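You operate a simulated robot arm through the tools that you are given. There is no shell and no other tool.

You are at the controls of a simulated two-armed robot. One attempt, no reset.

Task
Hold the orange bowl on the top of the fitting bench steady with one hand, lift the grey spool out of it with the other and set it down on the top of the fitting bench. Set down upright: grey spool.

It is judged by the outcome, as a careful person would: the job done as asked, and still so three seconds after it is handed in. It fails if anything else is knocked over, pushed out of place, dropped, spilled or broken.

Robot
Two 7-joint arms with two-finger parallel grippers on one trunk, on a base that moves. Base frame: it is fixed to the floor where the robot stands at the start and does not move with it; the origin is under the middle of the robot, x ahead of it, y to its left, z up; the surface under the hand at the start is at about z = 84. Units: cm, rad, N and s.
The left shoulder is at the start at [2, 11.3, 119.7], the right one opposite. With the tool pointing down near the work surface each hand reaches from about 22 to 60 cm from the robot's upright axis, wherever it stands, measured 20 degrees to its own side. Places, roughly: top of the fitting bench [50, 40, 80]. Payload 1.57 kg a hand.
The tool frame of a hand sits at the grasp point between the pads (the TCP): z along the fingers, y along the line on which they close. The tips reach 3 cm beyond it. Largest opening 8 cm; finger width 1.7, thickness 1.2; the body of the gripper, 4 by 8.2 cm, starts 8 cm behind the TCP.
Orientation is that of the tool frame in the base frame, as a unit quaternion [x, y, z, w]. With the fingers straight down and closing along the base's y, the tool's x points along the base's -x, its y along +y and its z along -z.

Tools
- The arms move only by the tool move_arm. It takes "left_increments", "right_increments" or both (then of equal length, played together; a hand with none holds still); each is a list of rows, each a list of 3 entries, a list of its own where there are three numbers: the turn, a rotation vector about the base's x, y, z in units of 45 degrees (1.0 is 45 degrees), then the shift along the base's x, y, z in units of 100 mm (1.0 is 100 mm), then the finger opening in cm, from 0 to 8. In form: [[[ax, ay, az], [x, y, z], claw], ...]. A call has 1 to 20 rows; each row is the pose to reach, as a shift and turn from the pose commanded when the call began. A call with a number of a shift or a turn outside -1 to 1 is refused whole. Rows are played at 5 a second. More than 5 cm and 0.15 rad between two rows, or a gripper value outside its range, and nothing of the call is played. Where a pose cannot be reached the arm comes as near as it can. A force on the tool above 40 N (or 10 N above the force at the start of the call, whichever is more), or a blocked arm, ends the call early, and 0.2 s more pass. The fingers move at their own pace (about 4.5 cm/s each) and stop on an object; they squeeze with about 41 N. The grip force told is the motor's: it shows also when the fingers shut on nothing. Time passes only in rows, and 0.2 s behind the last, so rows that repeat a pose let the fingers close. It gives the time, the measured TCP pose, the force on the tool (base axes), the opening and the grip force at its end, in the units of the frame above (readings bear some noise), with the torque about the TCP (base axes, N m) and any sound that the robot's microphone picked up.
- Cameras (640 x 400 px; columns grow to the right, rows downward): "scene" is now at [9.55, -0.82, 132.37]; the picture's right is [-0.15, -0.99, 0.00], its down [-0.64, 0.10, -0.76] and it looks along [0.75, -0.11, -0.65] (base axes); focal length 214 px, centre (320, 200). "left" rides on the left gripper at [7.2, 0.7, -12.2] in its tool frame; the picture's right is [-0.09, 1.00, 0.00], its down [-0.84, -0.08, -0.54] and it looks along [-0.54, -0.05, 0.84] (tool axes); focal length 238 px, centre (320, 200). "right" rides on the right gripper at [7.2, -0.7, -12.2] in its tool frame; the picture's right is [0.09, 1.00, 0.00], its down [-0.84, 0.08, -0.54] and it looks along [-0.54, 0.05, 0.84] (tool axes); focal length 238 px, centre (320, 200). There is no depth. A picture from a camera that has moved, and an enlarged one, comes with that camera's place and axes in the base frame and with its lens. The place of the scene camera against the robot may be out by one fixed shift of up to 1.8 cm in any direction.
- snapshot(camera): a new picture of that camera. It takes no simulated time.
- lift_body(by): moves the trunk up (or, below 0, down) by that many cm; the arms and the scene camera ride with it, the base frame stays. It gives what a move gives, with no picture.
- steer(legs): drives the robot by 1 to 6 legs, each [ahead, left, turn to the left] in cm, cm and rad, along the robot's own axes; the way and the turn of a leg run together, so that a leg with both is an arc; at most 150 cm and 3.142 rad a leg. The arms and the cameras ride along, it lands a little off, and it stops where it bumps. It gives what a move gives.
- aim_head(pan, tilt): turns the head with the scene camera to pan (to the left, within 1.396 rad either way) and tilt (down, from -0.506 to 1.204), counted from straight ahead of the robot. It gives what a move gives.
- close_up(camera, box): a new picture of the part [left, top, right, bottom] of that camera's present view, enlarged. It takes no simulated time.
- sign_off(): hands the job in; it is judged then, once.

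Nothing tells you exact positions but the pictures and the camera data. Unless the task says otherwise, let go and move clear before handing in.

The tools are called as name(argument=value, ...) on one line, values as JSON. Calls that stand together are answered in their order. move_arm: Moves the arms, as the interface text tells. Its arguments: {"type":"object","properties":{"left_increments":{"type":"array","items":{"type":"array"}},"right_increments":{"type":"array","items":{"type":"array"}}},"required":[]} The other tools are called the same way: lift_body (by) moves the trunk up or down; steer (legs) drives the base; aim_head (pan, tilt) turns the head that bears the scene camera; snapshot (camera) takes a picture; close_up (camera, box) takes an enlarged picture of a part of a camera's view; sign_off () hands the job in.

At the start:

```text
time: 0.0
left_tcp_pos: [44.97, 10.84, 117.87]
left_orientation: [0.0, 1.0, 0.001, 0.0]
left_contact_force: [1.0, -0.1, -0.7]
left_wrist_torque: [-0.03, -0.01, -0.01]
left_opening: 8.0
left_grasp_force: 0.1
right_tcp_pos: [44.75, -29.32, 114.9]
right_orientation: [0.0, 1.0, 0.0, 0.001]
right_contact_force: [-0.4, -0.5, 0.5]
right_wrist_torque: [0.02, -0.04, 0.02]
right_opening: 7.98
right_grasp_force: 0.1
trunk travel left (down, up): [-25.0, 32.0]
robot x, y, heading: [0.06, -0.38, -0.007]
head pan, tilt (commanded): [-0.15, 0.709]
```

scene: 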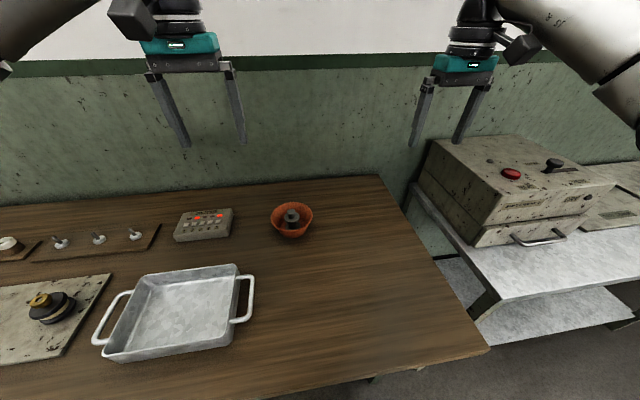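
right: 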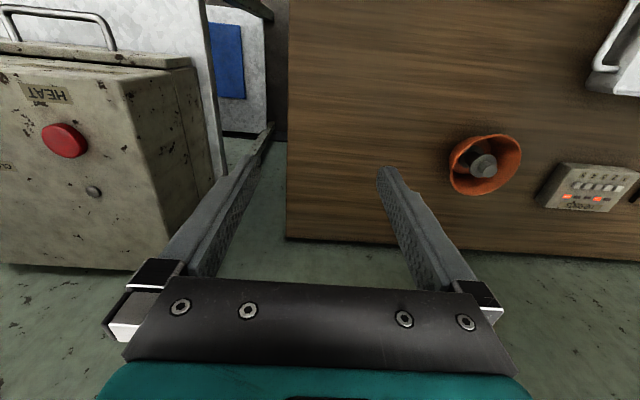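
left: 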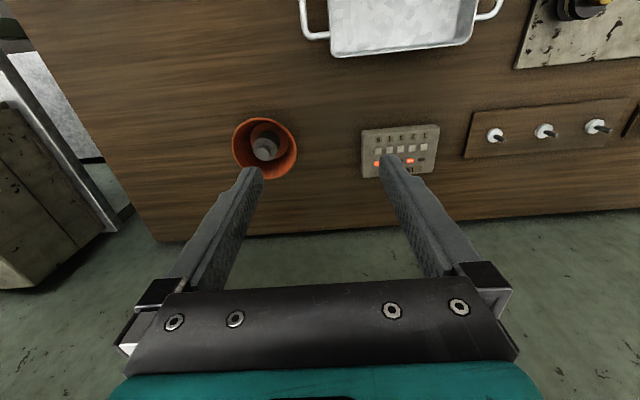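

The orange bowl sits near the far part of the bench, roughly at [52.5, 0.3] with its rim around z ≈ 89, and the grey spool is inside it. I'll take close-ups before moving anything.

close_up(camera="scene", box=[252, 180, 332, 250])

close_up(camera="left", box=[210, 100, 330, 200])

close_up(camera="right", box=[430, 110, 550, 210])

```text
5.71 times, centred on (292, 215) of scene
camera zoom: at [9.55, -0.82, 132.37], right [-0.15, -0.99, 0.0], down [-0.64, 0.1, -0.76], along [0.75, -0.11, -0.65], focal length 1226 px, centre (480, 114)
```

zoom: 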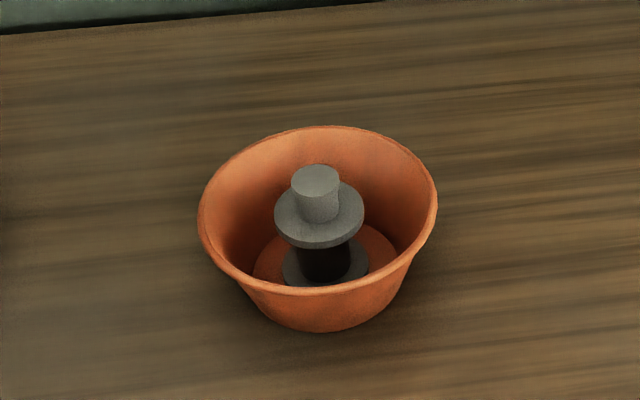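

```text
4.00 times, centred on (270, 150) of left
camera zoom: at [37.81, 11.6, 130.13], right [0.09, 1.0, 0.0], down [0.84, -0.08, 0.54], along [0.54, -0.05, -0.84], focal length 953 px, centre (520, 400)
```

zoom: 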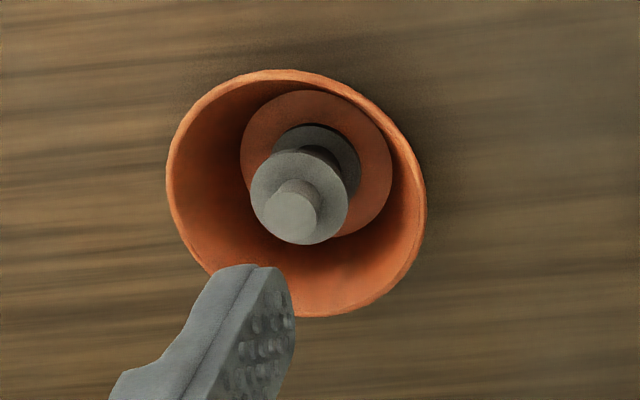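

```text
4.00 times, centred on (490, 160) of right
camera zoom: at [37.43, -30.02, 127.16], right [-0.09, 1.0, 0.0], down [0.84, 0.08, 0.54], along [0.54, 0.05, -0.84], focal length 953 px, centre (-360, 360)
```

zoom: 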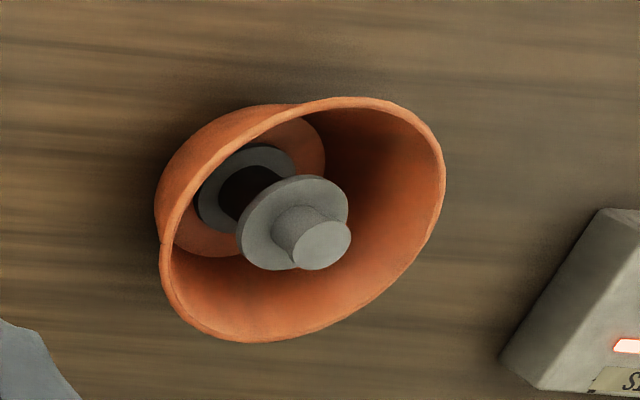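

The rim centre triangulates to about (52.1, 0.2, 89.3) with radius ≈ 5.7. The spool stands upright in the bowl, its 2.4 cm knob topping out near (52.4, 0.2, 91). The left hand will pinch the left (+y) rim, leaning outward. The right hand will be yawed so that it closes along x on the knob. First I move both hands partway there.

move_arm(left_increments=[[[-0.0667, 0, 0], [0.09, -0.017, -0.12], 8], [[-0.133, 0, 0], [0.18, -0.034, -0.24], 8], [[-0.2, 0, 0], [0.27, -0.05, -0.36], 8], [[-0.267, 0, 0], [0.36, -0.067, -0.48], 8], [[-0.333, 0, 0], [0.45, -0.084, -0.6], 8], [[-0.4, 0, 0], [0.54, -0.1, -0.72], 8], [[-0.467, 0, 0], [0.63, -0.117, -0.84], 6], [[-0.533, 0, 0], [0.718, -0.134, -0.98], 4], [[-0.533, 0, 0], [0.718, -0.134, -0.98], 4]], right_increments=[[[0, 0, 0.125], [0, 0.12, 0], 8], [[0, 0, 0.25], [0, 0.24, 0], 8], [[0, 0, 0.375], [0, 0.36, 0], 8], [[0, 0, 0.5], [0, 0.48, 0], 8], [[0, 0, 0.625], [0, 0.6, 0], 8], [[0, 0, 0.75], [0, 0.72, 0], 8], [[0, 0, 0.875], [0, 0.84, 0], 8], [[0, 0, 1.0], [0, 0.95, 0], 8], [[0, 0, 1.0], [0, 0.95, 0], 8]])

```text
time: 2.0
left_tcp_pos: [52.18, 9.53, 107.98]
left_orientation: [-0.001, 0.978, -0.209, -0.001]
left_contact_force: [0.5, 0.7, 0.2]
left_wrist_torque: [0.04, 0.04, 0.01]
left_opening: 4.0
left_grasp_force: 0.1
right_tcp_pos: [42.17, -17.82, 114.54]
right_orientation: [-0.382, 0.924, 0.0, -0.001]
right_contact_force: [-0.1, -0.9, -0.4]
right_wrist_torque: [0.0, -0.05, -0.02]
right_opening: 7.99
right_grasp_force: 0.0
right hand out of reach, approached as far as the arm can: row 7, 8, 9
trunk travel left (down, up): [-25.0, 32.0]
robot x, y, heading: [-0.06, -0.16, -0.001]
head pan, tilt (commanded): [-0.15, 0.709]
```

Left hand is on target. The right hand hit a reach limit high up while yawing, so I'll lower it toward working height and check whether that fixes the pose.

move_arm(right_increments=[[[0, 0, 0], [0, 0, -0.15], 8], [[0, 0, 0], [0, 0, -0.3], 8], [[0, 0, 0], [0, 0, -0.45], 8], [[0, 0, 0], [0, 0, -0.6], 8], [[0, 0, 0], [0, 0, -0.75], 8], [[0, 0, 0], [0, 0, -0.9], 8], [[0, 0, 0], [0, 0, -0.9], 8]])

snapshot(camera="left")

snapshot(camera="scene")

```text
time: 3.6
left_tcp_pos: [52.12, 9.58, 108.01]
left_orientation: [0.0, 0.978, -0.208, 0.0]
left_contact_force: [-0.9, -0.2, 0.2]
left_wrist_torque: [0.0, -0.01, -0.02]
left_opening: 4.02
left_grasp_force: 0.0
right_tcp_pos: [42.06, -17.89, 105.39]
right_orientation: [-0.383, 0.924, 0.0, 0.0]
right_contact_force: [-0.2, 0.9, 0.0]
right_wrist_torque: [-0.01, 0.01, -0.06]
right_opening: 8.02
right_grasp_force: 0.0
trunk travel left (down, up): [-25.0, 32.0]
robot x, y, heading: [-0.02, 0.39, 0.001]
head pan, tilt (commanded): [-0.15, 0.709]
```

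```text
taken
camera left: at [45.02, 15.13, 118.98], right [0.09, 0.91, -0.4], down [0.84, 0.15, 0.53], along [0.54, -0.39, -0.75], focal length 238 px, centre (320, 200)
```

left: 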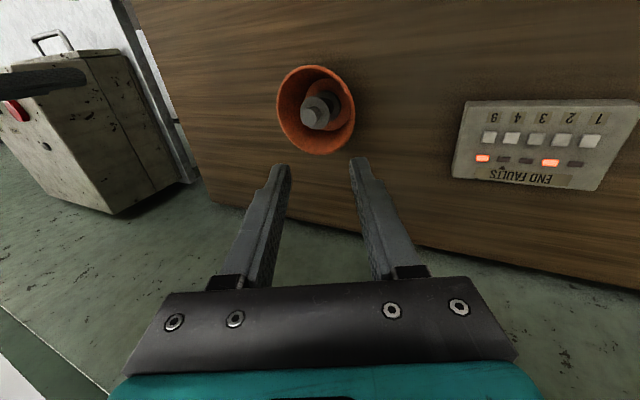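

```text
taken
camera scene: at [9.54, -0.82, 132.37], right [-0.15, -0.99, 0.0], down [-0.64, 0.1, -0.76], along [0.75, -0.11, -0.65], focal length 214 px, centre (320, 200)
```

scene: 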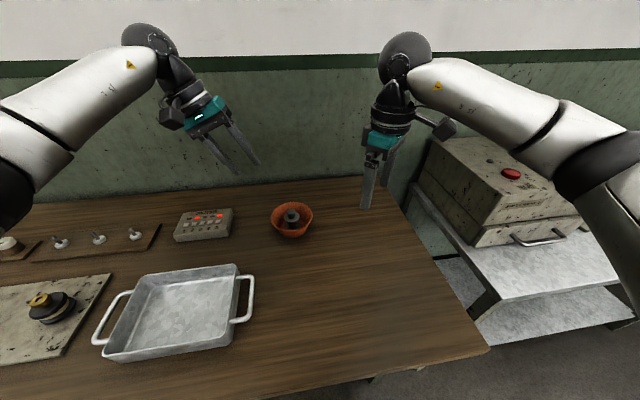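

Right hand now tracks at the lower height. I'll refine the bowl geometry from the tilted left camera and try finishing the right yaw to 90°.

close_up(camera="left", box=[260, 50, 380, 170])

move_arm(right_increments=[[[0, 0, 0.14], [0.09, 0.05, -0.05], 8], [[0, 0, 0.28], [0.18, 0.1, -0.1], 8], [[0, 0, 0.42], [0.27, 0.15, -0.15], 8], [[0, 0, 0.56], [0.36, 0.2, -0.2], 8], [[0, 0, 0.7], [0.45, 0.25, -0.25], 8], [[0, 0, 0.85], [0.54, 0.3, -0.3], 8], [[0, 0, 1.0], [0.63, 0.35, -0.35], 8], [[0, 0, 1.0], [0.63, 0.35, -0.35], 8]])

```text
3.33 times, centred on (320, 110) of left
camera zoom: at [45.02, 15.13, 118.98], right [0.09, 0.91, -0.4], down [0.84, 0.15, 0.53], along [0.54, -0.39, -0.75], focal length 794 px, centre (320, 500)
```

zoom: 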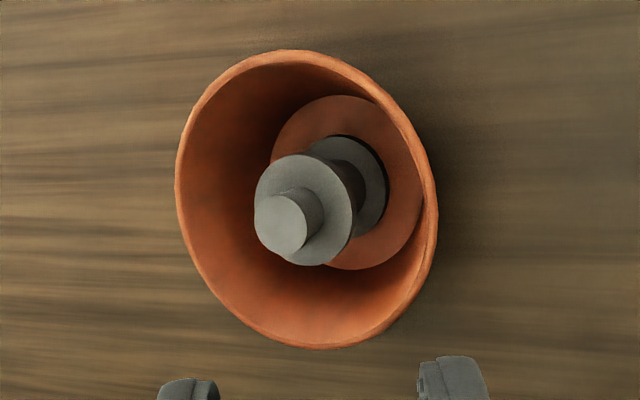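

```text
time: 5.4
left_tcp_pos: [52.0, 9.59, 108.04]
left_orientation: [0.0, 0.978, -0.208, 0.0]
left_contact_force: [-0.1, -0.6, -0.4]
left_wrist_torque: [-0.06, -0.02, -0.01]
left_opening: 3.99
left_grasp_force: 0.0
right_tcp_pos: [31.52, -7.06, 101.73]
right_orientation: [-0.665, 0.744, -0.055, 0.033]
right_contact_force: [-0.3, 0.1, -0.6]
right_wrist_torque: [-0.01, -0.02, -0.01]
right_opening: 7.98
right_grasp_force: 0.1
right hand out of reach, approached as far as the arm can: row 1, 2, 3, 4, 5, 6, 7, 8
trunk travel left (down, up): [-25.0, 32.0]
robot x, y, heading: [-0.1, -0.07, 0.001]
head pan, tilt (commanded): [-0.15, 0.709]
```

Yawing the right hand counter-clockwise costs too much reach, so it goes back to its natural orientation (closing along y). The left hand leans outward enough to leave about 2 cm of clearance. Meanwhile the left hand drops to its pre-approach point.

move_arm(left_increments=[[[0, 0, 0], [0, 0, -0.125], 4], [[0, 0, 0], [0, 0, -0.25], 4], [[0, 0, 0], [0, 0, -0.375], 4], [[0, 0, 0], [0, 0, -0.5], 4], [[0, 0, 0], [0, 0, -0.625], 3.5], [[0, 0, 0], [0, 0, -0.75], 3], [[0, 0, 0], [0, 0, -0.875], 2.6], [[0, 0, 0], [0, 0, -1.0], 2.4], [[0, 0, 0], [0, 0, -1.0], 2.4]], right_increments=[[[0.01, 0.006, -0.116], [0.1, -0.1, 0.04], 8], [[0.019, 0.012, -0.232], [0.2, -0.2, 0.08], 8], [[0.029, 0.017, -0.348], [0.3, -0.3, 0.12], 8], [[0.038, 0.023, -0.464], [0.4, -0.4, 0.16], 8], [[0.048, 0.029, -0.58], [0.5, -0.5, 0.2], 8], [[0.058, 0.035, -0.696], [0.6, -0.6, 0.24], 8], [[0.067, 0.04, -0.812], [0.7, -0.7, 0.28], 8], [[0.077, 0.046, -0.928], [0.8, -0.8, 0.32], 8], [[0.077, 0.046, -0.928], [0.8, -0.8, 0.32], 8]])

snapshot(camera="left")

snapshot(camera="scene")

```text
time: 7.4
left_tcp_pos: [52.07, 9.6, 98.03]
left_orientation: [0.0, 0.978, -0.208, 0.0]
left_contact_force: [-0.2, -0.4, -0.7]
left_wrist_torque: [0.0, 0.03, -0.03]
left_opening: 2.39
left_grasp_force: 0.1
right_tcp_pos: [39.62, -15.16, 105.09]
right_orientation: [-0.355, 0.934, -0.029, 0.017]
right_contact_force: [-0.8, -0.8, -1.0]
right_wrist_torque: [0.01, 0.01, 0.0]
right_opening: 7.99
right_grasp_force: 0.1
trunk travel left (down, up): [-25.0, 32.0]
robot x, y, heading: [-0.01, 0.05, 0.002]
head pan, tilt (commanded): [-0.15, 0.709]
```

```text
taken
camera left: at [45.01, 15.18, 108.99], right [0.09, 0.91, -0.4], down [0.84, 0.15, 0.53], along [0.54, -0.39, -0.75], focal length 238 px, centre (320, 200)
```

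left: 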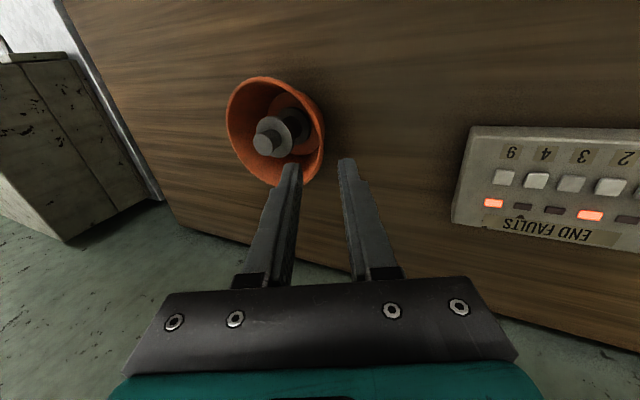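

```text
taken
camera scene: at [9.54, -0.82, 132.37], right [-0.15, -0.99, 0.0], down [-0.64, 0.1, -0.76], along [0.75, -0.11, -0.65], focal length 214 px, centre (320, 200)
```

scene: 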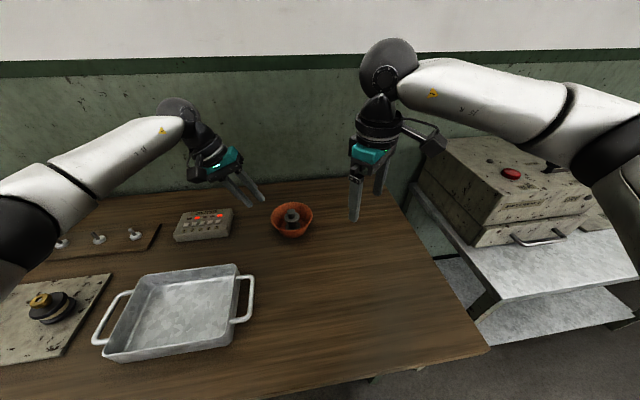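

close_up(camera="left", box=[220, 70, 360, 200])

```text
3.08 times, centred on (290, 135) of left
camera zoom: at [45.01, 15.18, 108.99], right [0.09, 0.91, -0.4], down [0.84, 0.15, 0.53], along [0.54, -0.39, -0.75], focal length 733 px, centre (412, 400)
```

zoom: 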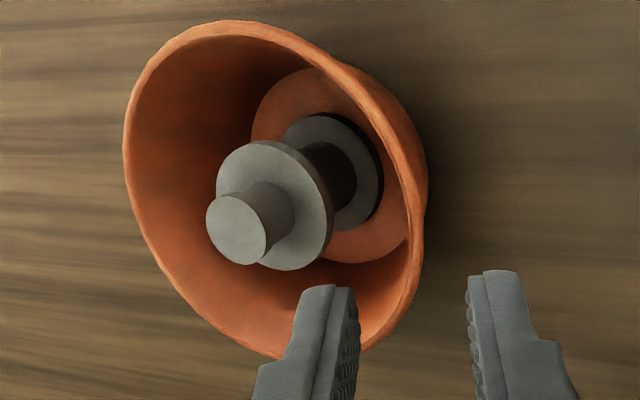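

The left fingers straddle the wall plane correctly: rim outer edge at y ≈ 6.0, wall slope about 24°. I'll advance along the finger axis until the tips are just above the rim. The right hand finishes returning to its straight orientation well to the right.

move_arm(left_increments=[[[0, 0, 0], [0.001, -0.025, -0.061], 2.4], [[0, 0, 0], [0.002, -0.05, -0.122], 2.4], [[0, 0, 0], [0.003, -0.075, -0.183], 2.4], [[0, 0, 0], [0.004, -0.1, -0.244], 2.4], [[0, 0, 0], [0.005, -0.126, -0.306], 2.4], [[0, 0, 0], [0.005, -0.151, -0.367], 2.4], [[0, 0, 0], [0.005, -0.176, -0.428], 2.4], [[0, 0, 0], [0.005, -0.202, -0.489], 2.4], [[0, 0, 0], [0.005, -0.202, -0.489], 2.4]], right_increments=[[[0.01, 0.006, -0.116], [0.1, 0, -0.02], 8], [[0.019, 0.011, -0.232], [0.2, 0, -0.05], 8], [[0.028, 0.017, -0.347], [0.3, 0, -0.07], 8], [[0.038, 0.022, -0.463], [0.4, 0, -0.1], 8], [[0.047, 0.028, -0.579], [0.5, 0, -0.12], 8], [[0.057, 0.033, -0.695], [0.6, 0, -0.15], 7], [[0.066, 0.039, -0.81], [0.7, 0, -0.18], 6], [[0.0757, 0.0443, -0.926], [0.8, 0, -0.2], 5], [[0.0757, 0.0443, -0.926], [0.8, 0, -0.2], 4]])

snapshot(camera="left")

snapshot(camera="right")

close_up(camera="scene", box=[220, 140, 380, 260])

```text
time: 9.4
left_tcp_pos: [52.1, 7.52, 93.13]
left_orientation: [0.0, 0.978, -0.208, 0.0]
left_contact_force: [-0.8, 0.7, -0.2]
left_wrist_torque: [0.02, -0.02, 0.0]
left_opening: 2.41
left_grasp_force: 0.0
right_tcp_pos: [47.74, -15.12, 103.13]
right_orientation: [0.001, 1.0, 0.0, -0.001]
right_contact_force: [1.4, -1.0, -0.2]
right_wrist_torque: [0.01, -0.01, 0.01]
right_opening: 4.01
right_grasp_force: 0.0
trunk travel left (down, up): [-25.0, 32.0]
robot x, y, heading: [-0.07, 0.28, 0.004]
head pan, tilt (commanded): [-0.15, 0.709]
```

```text
taken
camera left: at [45.04, 13.11, 104.1], right [0.09, 0.91, -0.4], down [0.84, 0.15, 0.53], along [0.54, -0.39, -0.75], focal length 238 px, centre (320, 200)
```

left: 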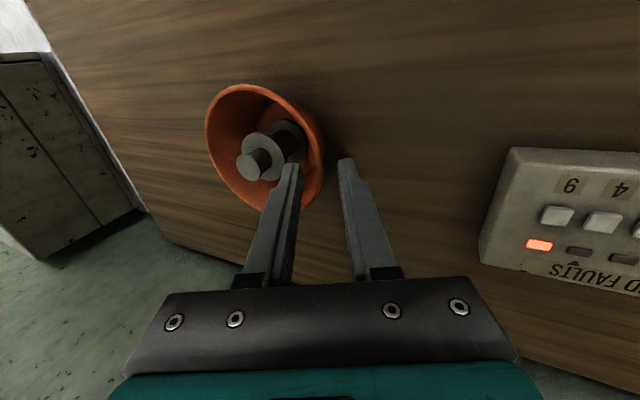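

```text
taken
camera right: at [40.35, -15.75, 115.32], right [-0.09, 1.0, 0.0], down [0.84, 0.07, 0.54], along [0.54, 0.05, -0.84], focal length 238 px, centre (320, 200)
```

right: 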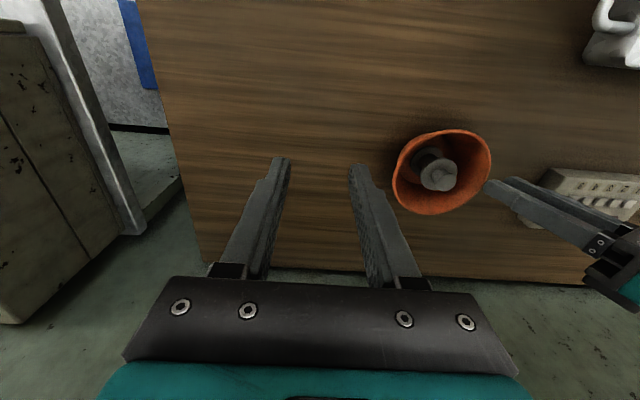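

```text
3.33 times, centred on (300, 200) of scene
camera zoom: at [9.54, -0.82, 132.37], right [-0.15, -0.99, 0.0], down [-0.64, 0.1, -0.76], along [0.75, -0.11, -0.65], focal length 715 px, centre (387, 200)
```

zoom: 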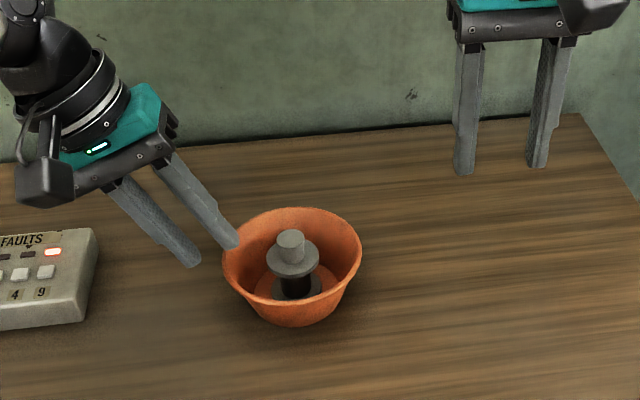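

close_up(camera="left", box=[200, 80, 380, 220])

close_up(camera="right", box=[380, 110, 540, 230])

```text
2.86 times, centred on (290, 150) of left
camera zoom: at [45.04, 13.11, 104.1], right [0.09, 0.91, -0.4], down [0.84, 0.15, 0.53], along [0.54, -0.39, -0.75], focal length 681 px, centre (406, 343)
```

zoom: 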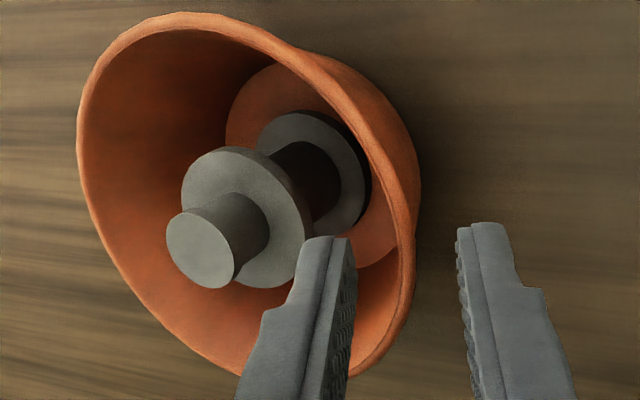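

```text
3.33 times, centred on (460, 170) of right
camera zoom: at [40.35, -15.75, 115.32], right [-0.09, 1.0, 0.0], down [0.84, 0.07, 0.54], along [0.54, 0.05, -0.84], focal length 794 px, centre (-147, 300)
```

zoom: 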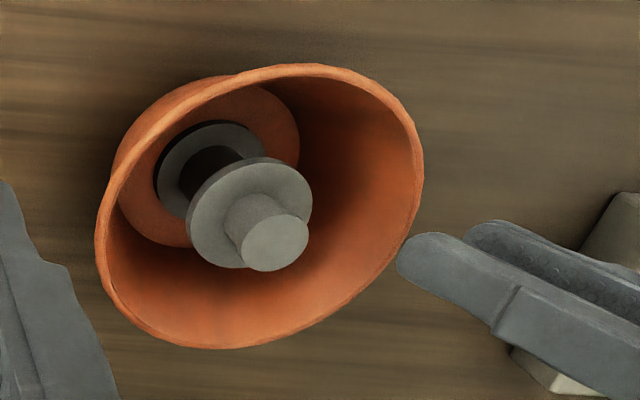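

Alignment is good: the wall is centred between the left fingers. I narrow the opening to 2.0 cm, so the inner finger stays clear of the spool flange, and slide 3 cm down along the wall.

move_arm(left_increments=[[[0, 0, 0], [0, -0.01, -0.02], 2.0], [[0, 0, 0], [0, -0.025, -0.055], 2.0], [[0, 0, 0], [0, -0.045, -0.1], 2.0], [[0, 0, 0], [0, -0.065, -0.145], 2.0], [[0, 0, 0], [0, -0.085, -0.19], 2.0], [[0, 0, 0], [0, -0.105, -0.235], 2.0], [[0, 0, 0], [0, -0.12, -0.272], 2.0], [[0, 0, 0], [0, -0.12, -0.272], 2.0]])

close_up(camera="left", box=[180, 80, 400, 240])

close_up(camera="right", box=[380, 110, 540, 230])

close_up(camera="scene", box=[240, 170, 340, 250])

```text
time: 11.2
left_tcp_pos: [52.13, 6.3, 90.35]
left_orientation: [-0.001, 0.978, -0.209, -0.001]
left_contact_force: [0.3, 0.5, 0.6]
left_wrist_torque: [-0.04, 0.0, -0.01]
left_opening: 2.03
left_grasp_force: 0.1
right_tcp_pos: [47.65, -15.13, 103.11]
right_orientation: [0.001, 1.0, 0.001, 0.0]
right_contact_force: [-0.1, 0.4, 0.1]
right_wrist_torque: [0.0, 0.0, 0.0]
right_opening: 4.0
right_grasp_force: 0.1
trunk travel left (down, up): [-25.0, 32.0]
robot x, y, heading: [0.25, 0.24, -0.005]
head pan, tilt (commanded): [-0.15, 0.709]
```

```text
2.50 times, centred on (290, 160) of left
camera zoom: at [45.03, 11.89, 101.35], right [0.09, 0.91, -0.4], down [0.84, 0.15, 0.53], along [0.54, -0.39, -0.75], focal length 596 px, centre (395, 300)
```

zoom: 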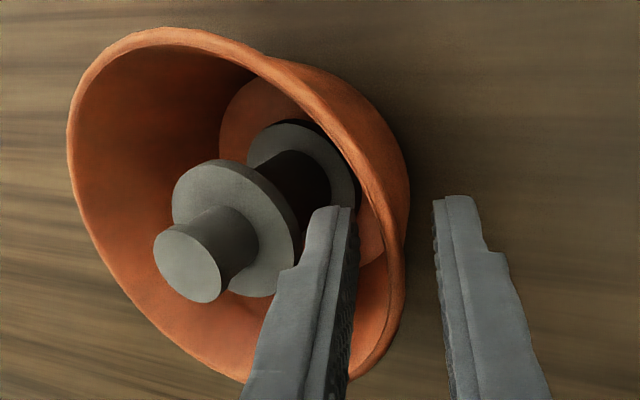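

```text
3.33 times, centred on (460, 170) of right
camera zoom: at [40.34, -15.77, 115.34], right [-0.09, 1.0, 0.0], down [0.84, 0.08, 0.54], along [0.54, 0.05, -0.84], focal length 794 px, centre (-147, 300)
```

zoom: 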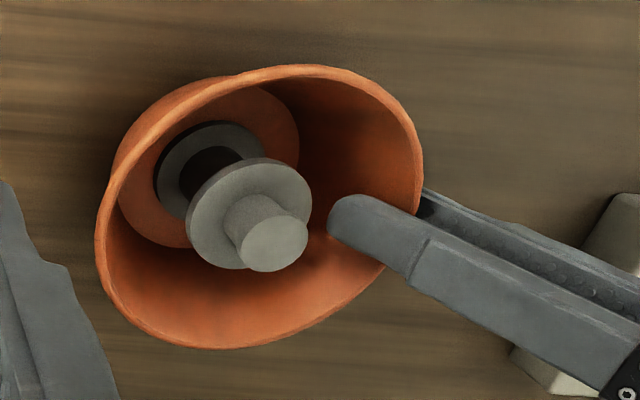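

```text
5.00 times, centred on (290, 210) of scene
camera zoom: at [9.55, -0.82, 132.37], right [-0.15, -0.99, 0.0], down [-0.64, 0.1, -0.76], along [0.75, -0.11, -0.65], focal length 1072 px, centre (470, 150)
```

zoom: 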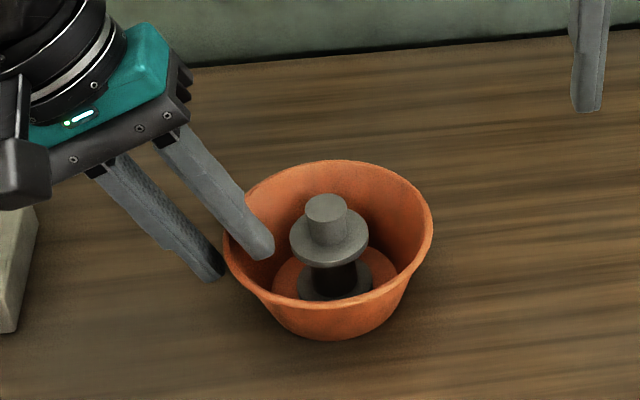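

The inner finger is inside the bowl, clear of the spool, and the outer finger is outside. The wall sits about 0.17 cm toward the outer finger, so I recentre slightly and then close gently.

move_arm(left_increments=[[[0, 0, 0], [0, 0.017, -0.005], 2.0], [[0, 0, 0], [0, 0.017, -0.005], 1.7], [[0, 0, 0], [0, 0.017, -0.005], 1.4], [[0, 0, 0], [0, 0.017, -0.005], 1.1], [[0, 0, 0], [0, 0.017, -0.005], 0.8], [[0, 0, 0], [0, 0.017, -0.005], 0.5], [[0, 0, 0], [0, 0.017, -0.005], 0.2], [[0, 0, 0], [0, 0.017, -0.005], 0.0], [[0, 0, 0], [0, 0.017, -0.005], 0.0]])

close_up(camera="left", box=[180, 80, 400, 240])

close_up(camera="right", box=[380, 110, 540, 230])

close_up(camera="scene", box=[240, 170, 340, 250])

```text
time: 13.2
left_tcp_pos: [52.14, 6.54, 90.27]
left_orientation: [0.0, 0.978, -0.208, -0.001]
left_contact_force: [-0.6, 0.6, -1.6]
left_wrist_torque: [0.04, 0.02, 0.0]
left_opening: 0.29
left_grasp_force: 24.3
right_tcp_pos: [47.71, -15.11, 102.96]
right_orientation: [0.001, 1.0, 0.0, 0.0]
right_contact_force: [0.1, 0.1, 0.4]
right_wrist_torque: [0.01, 0.0, -0.02]
right_opening: 4.0
right_grasp_force: 0.2
trunk travel left (down, up): [-25.0, 32.0]
robot x, y, heading: [-0.01, -0.38, -0.002]
head pan, tilt (commanded): [-0.15, 0.709]
```

```text
2.50 times, centred on (290, 160) of left
camera zoom: at [45.06, 12.08, 101.31], right [0.09, 0.91, -0.4], down [0.84, 0.15, 0.53], along [0.54, -0.39, -0.75], focal length 596 px, centre (395, 300)
```

zoom: 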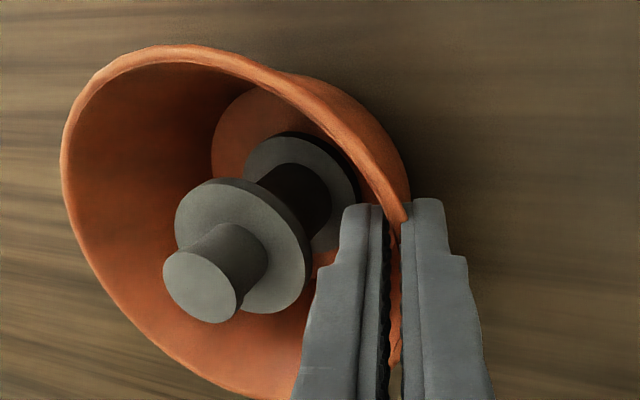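

```text
3.33 times, centred on (460, 170) of right
camera zoom: at [40.35, -15.76, 115.33], right [-0.09, 1.0, 0.0], down [0.84, 0.08, 0.54], along [0.54, 0.05, -0.84], focal length 794 px, centre (-147, 300)
```

zoom: 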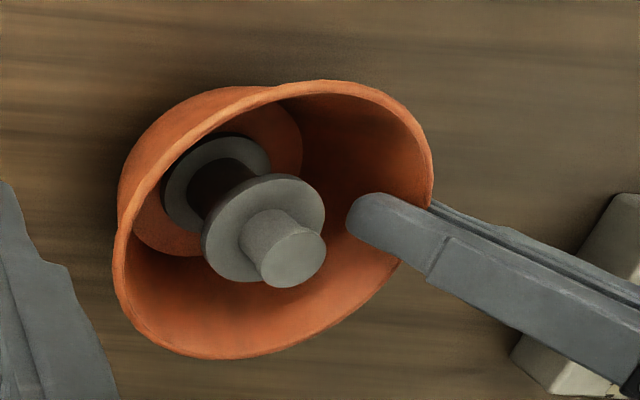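

```text
5.00 times, centred on (290, 210) of scene
camera zoom: at [9.55, -0.82, 132.36], right [-0.15, -0.99, 0.0], down [-0.64, 0.1, -0.76], along [0.75, -0.11, -0.65], focal length 1072 px, centre (470, 150)
```

zoom: 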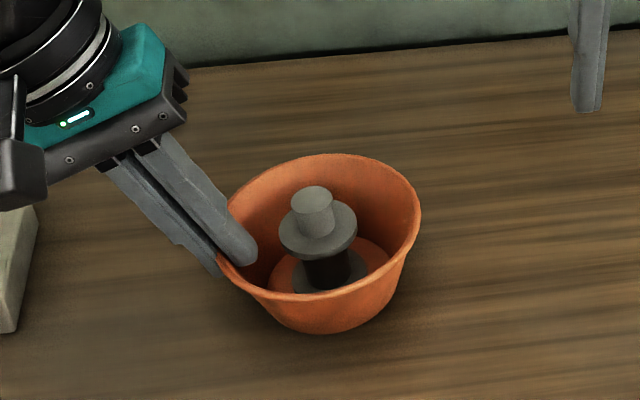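

The grip took, but closing shifted the bowl by about 0.5 cm and seems to have tipped it a few degrees (its wall is steeper than my tool tilt). I'll measure that tilt closely before correcting it.

close_up(camera="scene", box=[262, 190, 332, 240])

close_up(camera="right", box=[395, 125, 500, 220])

```text
8.00 times, centred on (297, 215) of scene
camera zoom: at [9.55, -0.82, 132.36], right [-0.15, -0.99, 0.0], down [-0.64, 0.1, -0.76], along [0.75, -0.11, -0.65], focal length 1716 px, centre (504, 80)
```

zoom: 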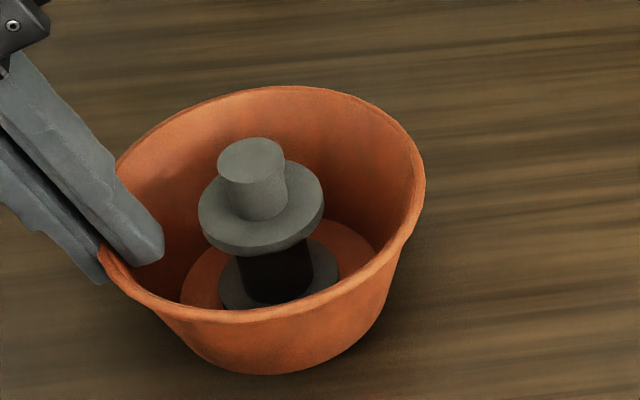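

```text
4.21 times, centred on (448, 172) of right
camera zoom: at [40.35, -15.76, 115.33], right [-0.09, 1.0, 0.0], down [0.84, 0.08, 0.54], along [0.54, 0.05, -0.84], focal length 1004 px, centre (-217, 316)
```

zoom: 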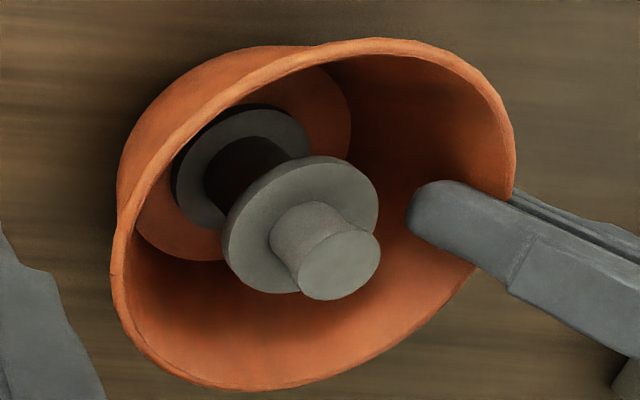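

The bowl is tipped about 5° toward +y. I'll rotate the left hand by +5° about x, with a small shift to compensate, so the bowl lies flat in its original place.

move_arm(left_increments=[[[0.022, 0, 0], [-0.004, -0.012, 0.005], 0], [[0.044, 0, 0], [-0.008, -0.024, 0.009], 0], [[0.066, 0, 0], [-0.012, -0.036, 0.013], 0], [[0.088, 0, 0], [-0.016, -0.048, 0.017], 0], [[0.111, 0, 0], [-0.02, -0.06, 0.02], 0], [[0.111, 0, 0], [-0.02, -0.06, 0.02], 0]])

close_up(camera="scene", box=[262, 190, 332, 240])

close_up(camera="right", box=[380, 110, 540, 230])

close_up(camera="left", box=[180, 80, 400, 240])

```text
time: 14.6
left_tcp_pos: [52.0, 5.79, 90.5]
left_orientation: [0.0, 0.986, -0.165, 0.0]
left_contact_force: [0.7, 0.2, -1.0]
left_wrist_torque: [0.05, -0.03, -0.01]
left_opening: 0.26
left_grasp_force: 24.6
right_tcp_pos: [47.59, -15.13, 103.13]
right_orientation: [0.001, 1.0, 0.001, 0.0]
right_contact_force: [-0.6, -0.4, -1.1]
right_wrist_torque: [0.01, 0.0, 0.0]
right_opening: 3.97
right_grasp_force: 0.1
trunk travel left (down, up): [-25.0, 32.0]
robot x, y, heading: [-0.2, 0.2, 0.002]
head pan, tilt (commanded): [-0.15, 0.709]
```

```text
8.00 times, centred on (297, 215) of scene
camera zoom: at [9.55, -0.82, 132.37], right [-0.15, -0.99, 0.0], down [-0.64, 0.1, -0.76], along [0.75, -0.11, -0.65], focal length 1716 px, centre (504, 80)
```

zoom: 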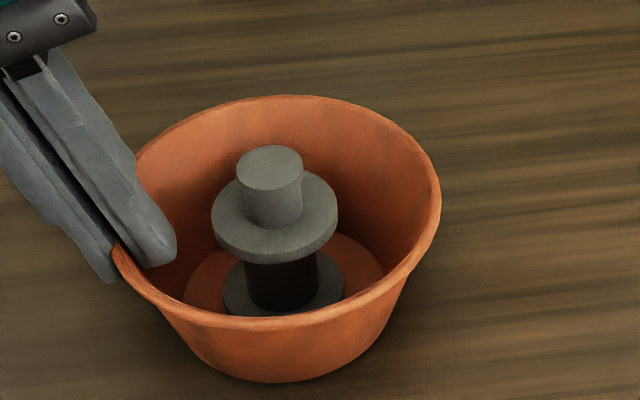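

```text
3.33 times, centred on (460, 170) of right
camera zoom: at [40.35, -15.76, 115.34], right [-0.09, 1.0, 0.0], down [0.84, 0.08, 0.54], along [0.54, 0.05, -0.84], focal length 794 px, centre (-147, 300)
```

zoom: 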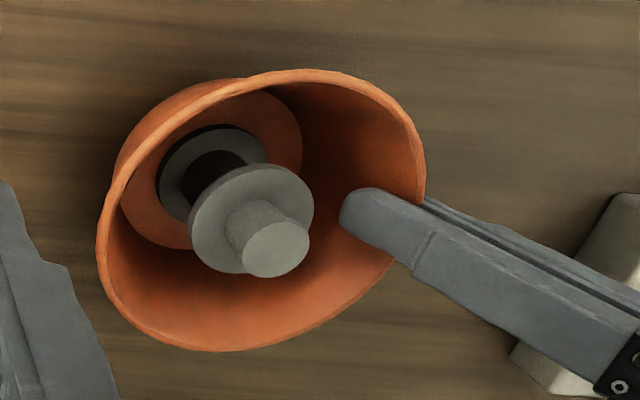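

```text
2.50 times, centred on (290, 160) of left
camera zoom: at [44.84, 10.51, 101.98], right [0.09, 0.94, -0.32], down [0.84, 0.1, 0.54], along [0.54, -0.32, -0.78], focal length 596 px, centre (395, 300)
```

zoom: 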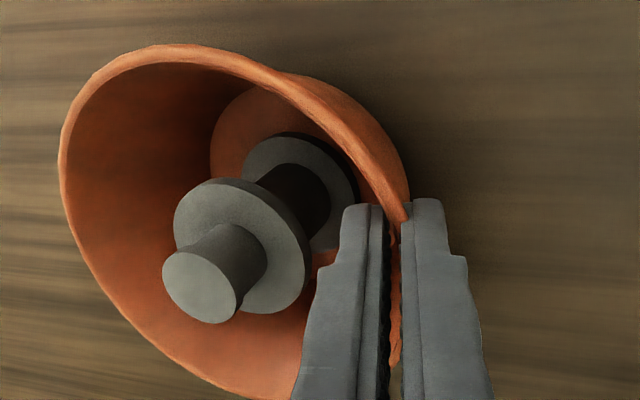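

The bowl is now level again and back at its original spot (knob top ≈ 52.5, 0.35, 91.0). I'll ease the hand down 1 mm to be sure the bowl rests on the bench, and bring the right hand in beside it at a safe height.

move_arm(left_increments=[[[0, 0, 0], [0, 0, -0.005], 0], [[0, 0, 0], [0, 0, -0.01], 0], [[0, 0, 0], [0, 0, -0.01], 0], [[0, 0, 0], [0, 0, -0.01], 0], [[0, 0, 0], [0, 0, -0.01], 0], [[0, 0, 0], [0, 0, -0.01], 0], [[0, 0, 0], [0, 0, -0.01], 0], [[0, 0, 0], [0, 0, -0.01], 0]], right_increments=[[[0, 0, 0], [0.06, 0.12, 0], 4], [[0, 0, 0], [0.12, 0.24, 0], 4], [[0, 0, 0], [0.18, 0.36, 0], 4], [[0, 0, 0], [0.24, 0.48, 0], 4], [[0, 0, 0], [0.3, 0.6, 0], 4], [[0, 0, 0], [0.36, 0.72, 0], 4], [[0, 0, 0], [0.42, 0.85, 0], 4], [[0, 0, 0], [0.48, 0.95, 0], 4]])

snapshot(camera="right")

snapshot(camera="scene")

```text
time: 16.4
left_tcp_pos: [51.93, 5.91, 90.47]
left_orientation: [0.0, 0.986, -0.165, -0.001]
left_contact_force: [0.3, 0.9, 4.1]
left_wrist_torque: [0.0, -0.17, 0.01]
left_opening: 0.28
left_grasp_force: 23.7
right_tcp_pos: [52.35, -5.63, 103.06]
right_orientation: [0.001, 1.0, 0.0, 0.002]
right_contact_force: [-0.3, -0.5, 0.3]
right_wrist_torque: [-0.01, -0.01, -0.03]
right_opening: 4.01
right_grasp_force: 0.0
trunk travel left (down, up): [-25.0, 32.0]
robot x, y, heading: [0.22, -0.18, -0.002]
head pan, tilt (commanded): [-0.15, 0.709]
```

```text
taken
camera right: at [45.13, -6.24, 115.31], right [-0.09, 1.0, 0.0], down [0.84, 0.08, 0.54], along [0.54, 0.05, -0.84], focal length 238 px, centre (320, 200)
```

right: 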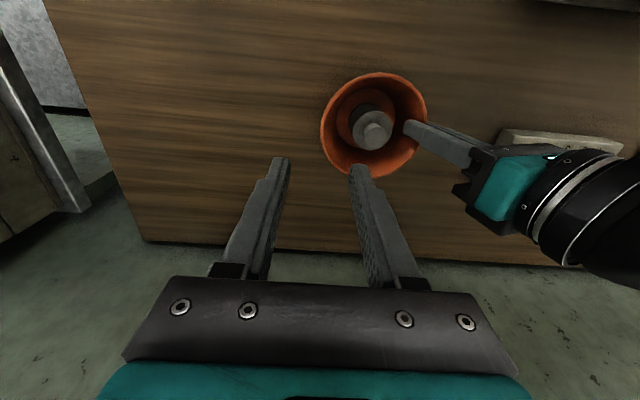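

```text
taken
camera scene: at [9.52, -0.8, 132.37], right [-0.15, -0.99, 0.0], down [-0.64, 0.1, -0.76], along [0.75, -0.11, -0.65], focal length 214 px, centre (320, 200)
```

scene: 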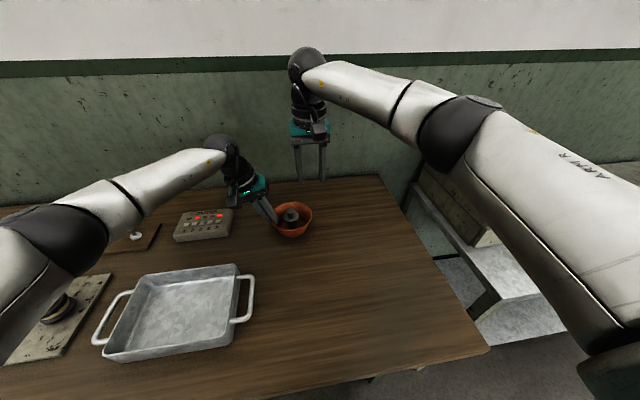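

The bowl now rests firmly on the bench in the left grip (+4 N upward reaction). I'll zoom in from the right and left cameras to pin down the knob position for the right-hand grasp.

close_up(camera="right", box=[310, 60, 440, 190])

close_up(camera="left", box=[180, 80, 400, 240])

close_up(camera="scene", box=[210, 120, 350, 245])

```text
3.08 times, centred on (375, 125) of right
camera zoom: at [45.13, -6.24, 115.31], right [-0.09, 1.0, 0.0], down [0.84, 0.08, 0.54], along [0.54, 0.05, -0.84], focal length 733 px, centre (151, 431)
```

zoom: 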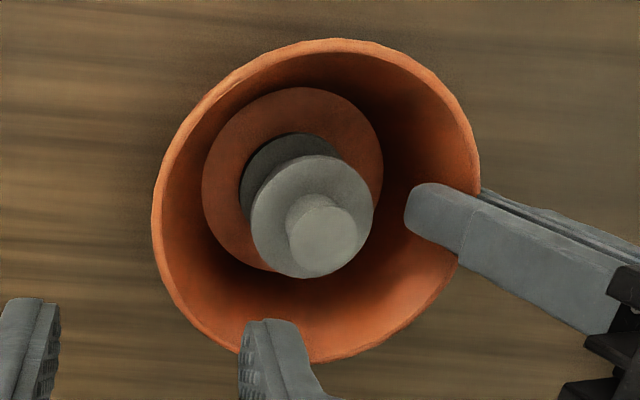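

```text
2.50 times, centred on (290, 160) of left
camera zoom: at [44.86, 10.53, 101.9], right [0.09, 0.94, -0.32], down [0.84, 0.1, 0.54], along [0.54, -0.32, -0.78], focal length 596 px, centre (395, 300)
```

zoom: 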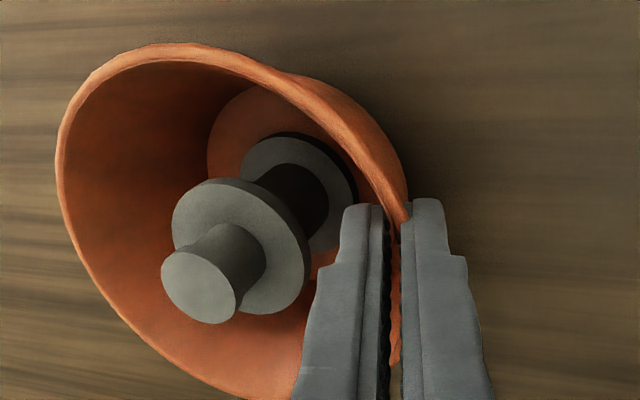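

```text
3.20 times, centred on (280, 182) of scene
camera zoom: at [9.52, -0.8, 132.37], right [-0.15, -0.99, 0.0], down [-0.64, 0.1, -0.76], along [0.75, -0.11, -0.65], focal length 686 px, centre (448, 256)
```

zoom: 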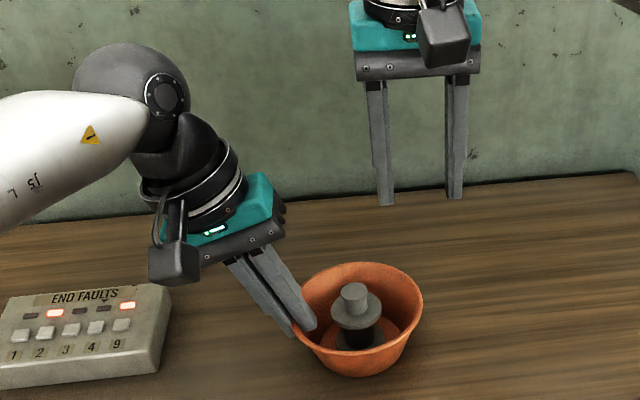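

The knob is at about (52.6, 0.33), top z ≈ 91.0. I'll centre the right hand above it at opening 3.4, then come down partway and check the clearance to the left hand.

move_arm(right_increments=[[[0, 0, 0], [0.004, 0.1, 0], 3.4], [[0, 0, 0], [0.008, 0.2, 0], 3.4], [[0, 0, 0], [0.012, 0.3, 0], 3.4], [[0, 0, 0], [0.016, 0.4, 0], 3.4], [[0, 0, 0], [0.018, 0.5, 0], 3.4], [[0, 0, 0], [0.02, 0.595, 0], 3.4], [[0, 0, 0], [0.02, 0.595, -0.1], 3.4], [[0, 0, 0], [0.02, 0.595, -0.2], 3.4], [[0, 0, 0], [0.02, 0.595, -0.3], 3.4], [[0, 0, 0], [0.02, 0.595, -0.4], 3.4], [[0, 0, 0], [0.02, 0.595, -0.5], 3.4], [[0, 0, 0], [0.02, 0.595, -0.6], 3.4], [[0, 0, 0], [0.02, 0.595, -0.65], 3.4], [[0, 0, 0], [0.02, 0.595, -0.65], 3.4]])

snapshot(camera="right")

snapshot(camera="left")

close_up(camera="scene", box=[210, 120, 350, 245])

```text
time: 19.4
left_tcp_pos: [52.05, 5.85, 90.47]
left_orientation: [0.001, 0.986, -0.166, 0.001]
left_contact_force: [0.3, -0.5, 2.6]
left_wrist_torque: [-0.07, -0.1, 0.0]
left_opening: 0.25
left_grasp_force: 24.0
right_tcp_pos: [52.64, 0.35, 96.61]
right_orientation: [0.001, 1.0, 0.0, 0.001]
right_contact_force: [0.1, -0.2, 0.4]
right_wrist_torque: [-0.02, 0.01, 0.01]
right_opening: 3.38
right_grasp_force: 0.0
trunk travel left (down, up): [-25.0, 32.0]
robot x, y, heading: [-0.02, -0.29, 0.001]
head pan, tilt (commanded): [-0.15, 0.709]
```

```text
taken
camera right: at [45.3, -0.31, 108.81], right [-0.09, 1.0, 0.0], down [0.84, 0.08, 0.54], along [0.54, 0.05, -0.84], focal length 238 px, centre (320, 200)
```

right: 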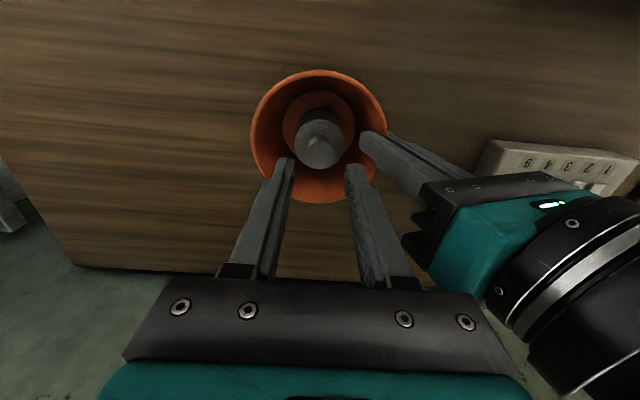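

```text
taken
camera left: at [44.85, 10.52, 101.89], right [0.09, 0.94, -0.32], down [0.84, 0.1, 0.54], along [0.54, -0.32, -0.78], focal length 238 px, centre (320, 200)
```

left: 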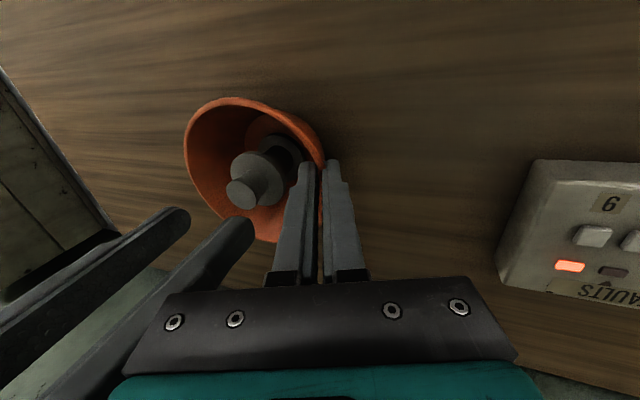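

```text
3.20 times, centred on (280, 182) of scene
camera zoom: at [9.53, -0.82, 132.37], right [-0.15, -0.99, 0.0], down [-0.64, 0.1, -0.76], along [0.75, -0.11, -0.65], focal length 686 px, centre (448, 256)
```

zoom: 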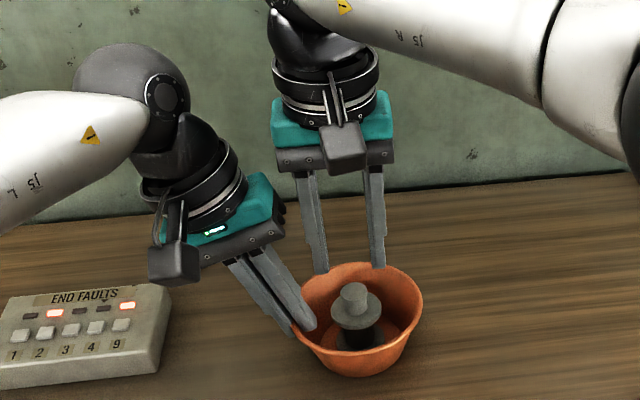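

The right hand is centred above the knob. Before the last 4 cm I'll check the gap between the two gripper bodies closely.

close_up(camera="scene", box=[240, 140, 310, 200])

close_up(camera="right", box=[330, 110, 570, 310])

close_up(camera="left", box=[0, 180, 300, 400])

```text
6.67 times, centred on (275, 170) of scene
camera zoom: at [9.53, -0.82, 132.37], right [-0.15, -0.99, 0.0], down [-0.64, 0.1, -0.76], along [0.75, -0.11, -0.65], focal length 1430 px, centre (620, 400)
```

zoom: 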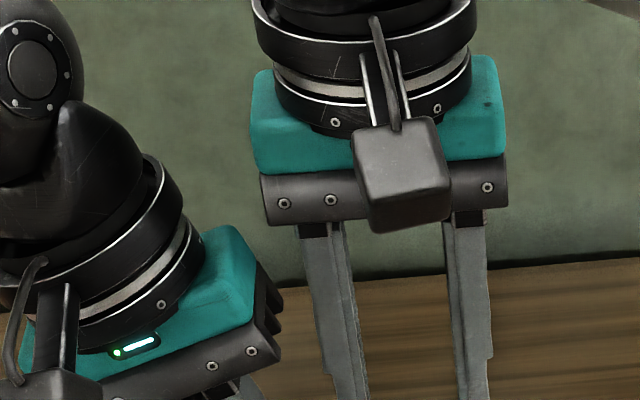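

```text
2.00 times, centred on (450, 210) of right
camera zoom: at [45.3, -0.31, 108.81], right [-0.09, 1.0, 0.0], down [0.84, 0.08, 0.54], along [0.54, 0.05, -0.84], focal length 477 px, centre (60, 180)
```

zoom: 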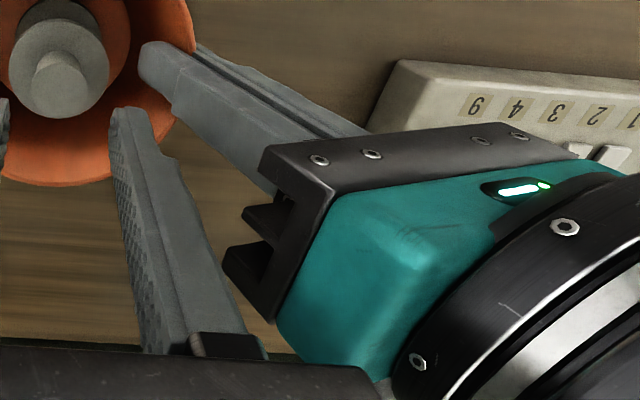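

```text
1.82 times, centred on (150, 290) of left
camera zoom: at [44.85, 10.52, 101.89], right [0.09, 0.94, -0.32], down [0.84, 0.1, 0.54], along [0.54, -0.32, -0.78], focal length 433 px, centre (629, 36)
```

zoom: 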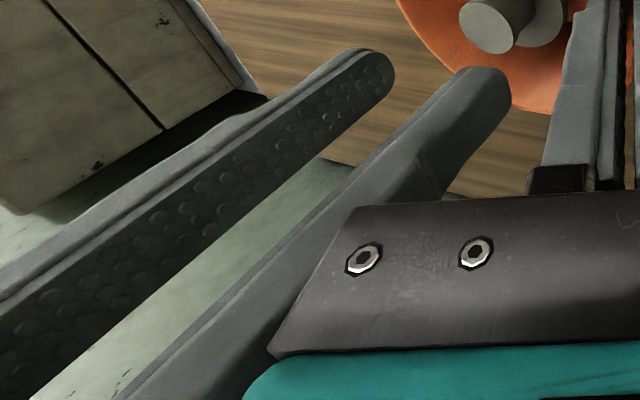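

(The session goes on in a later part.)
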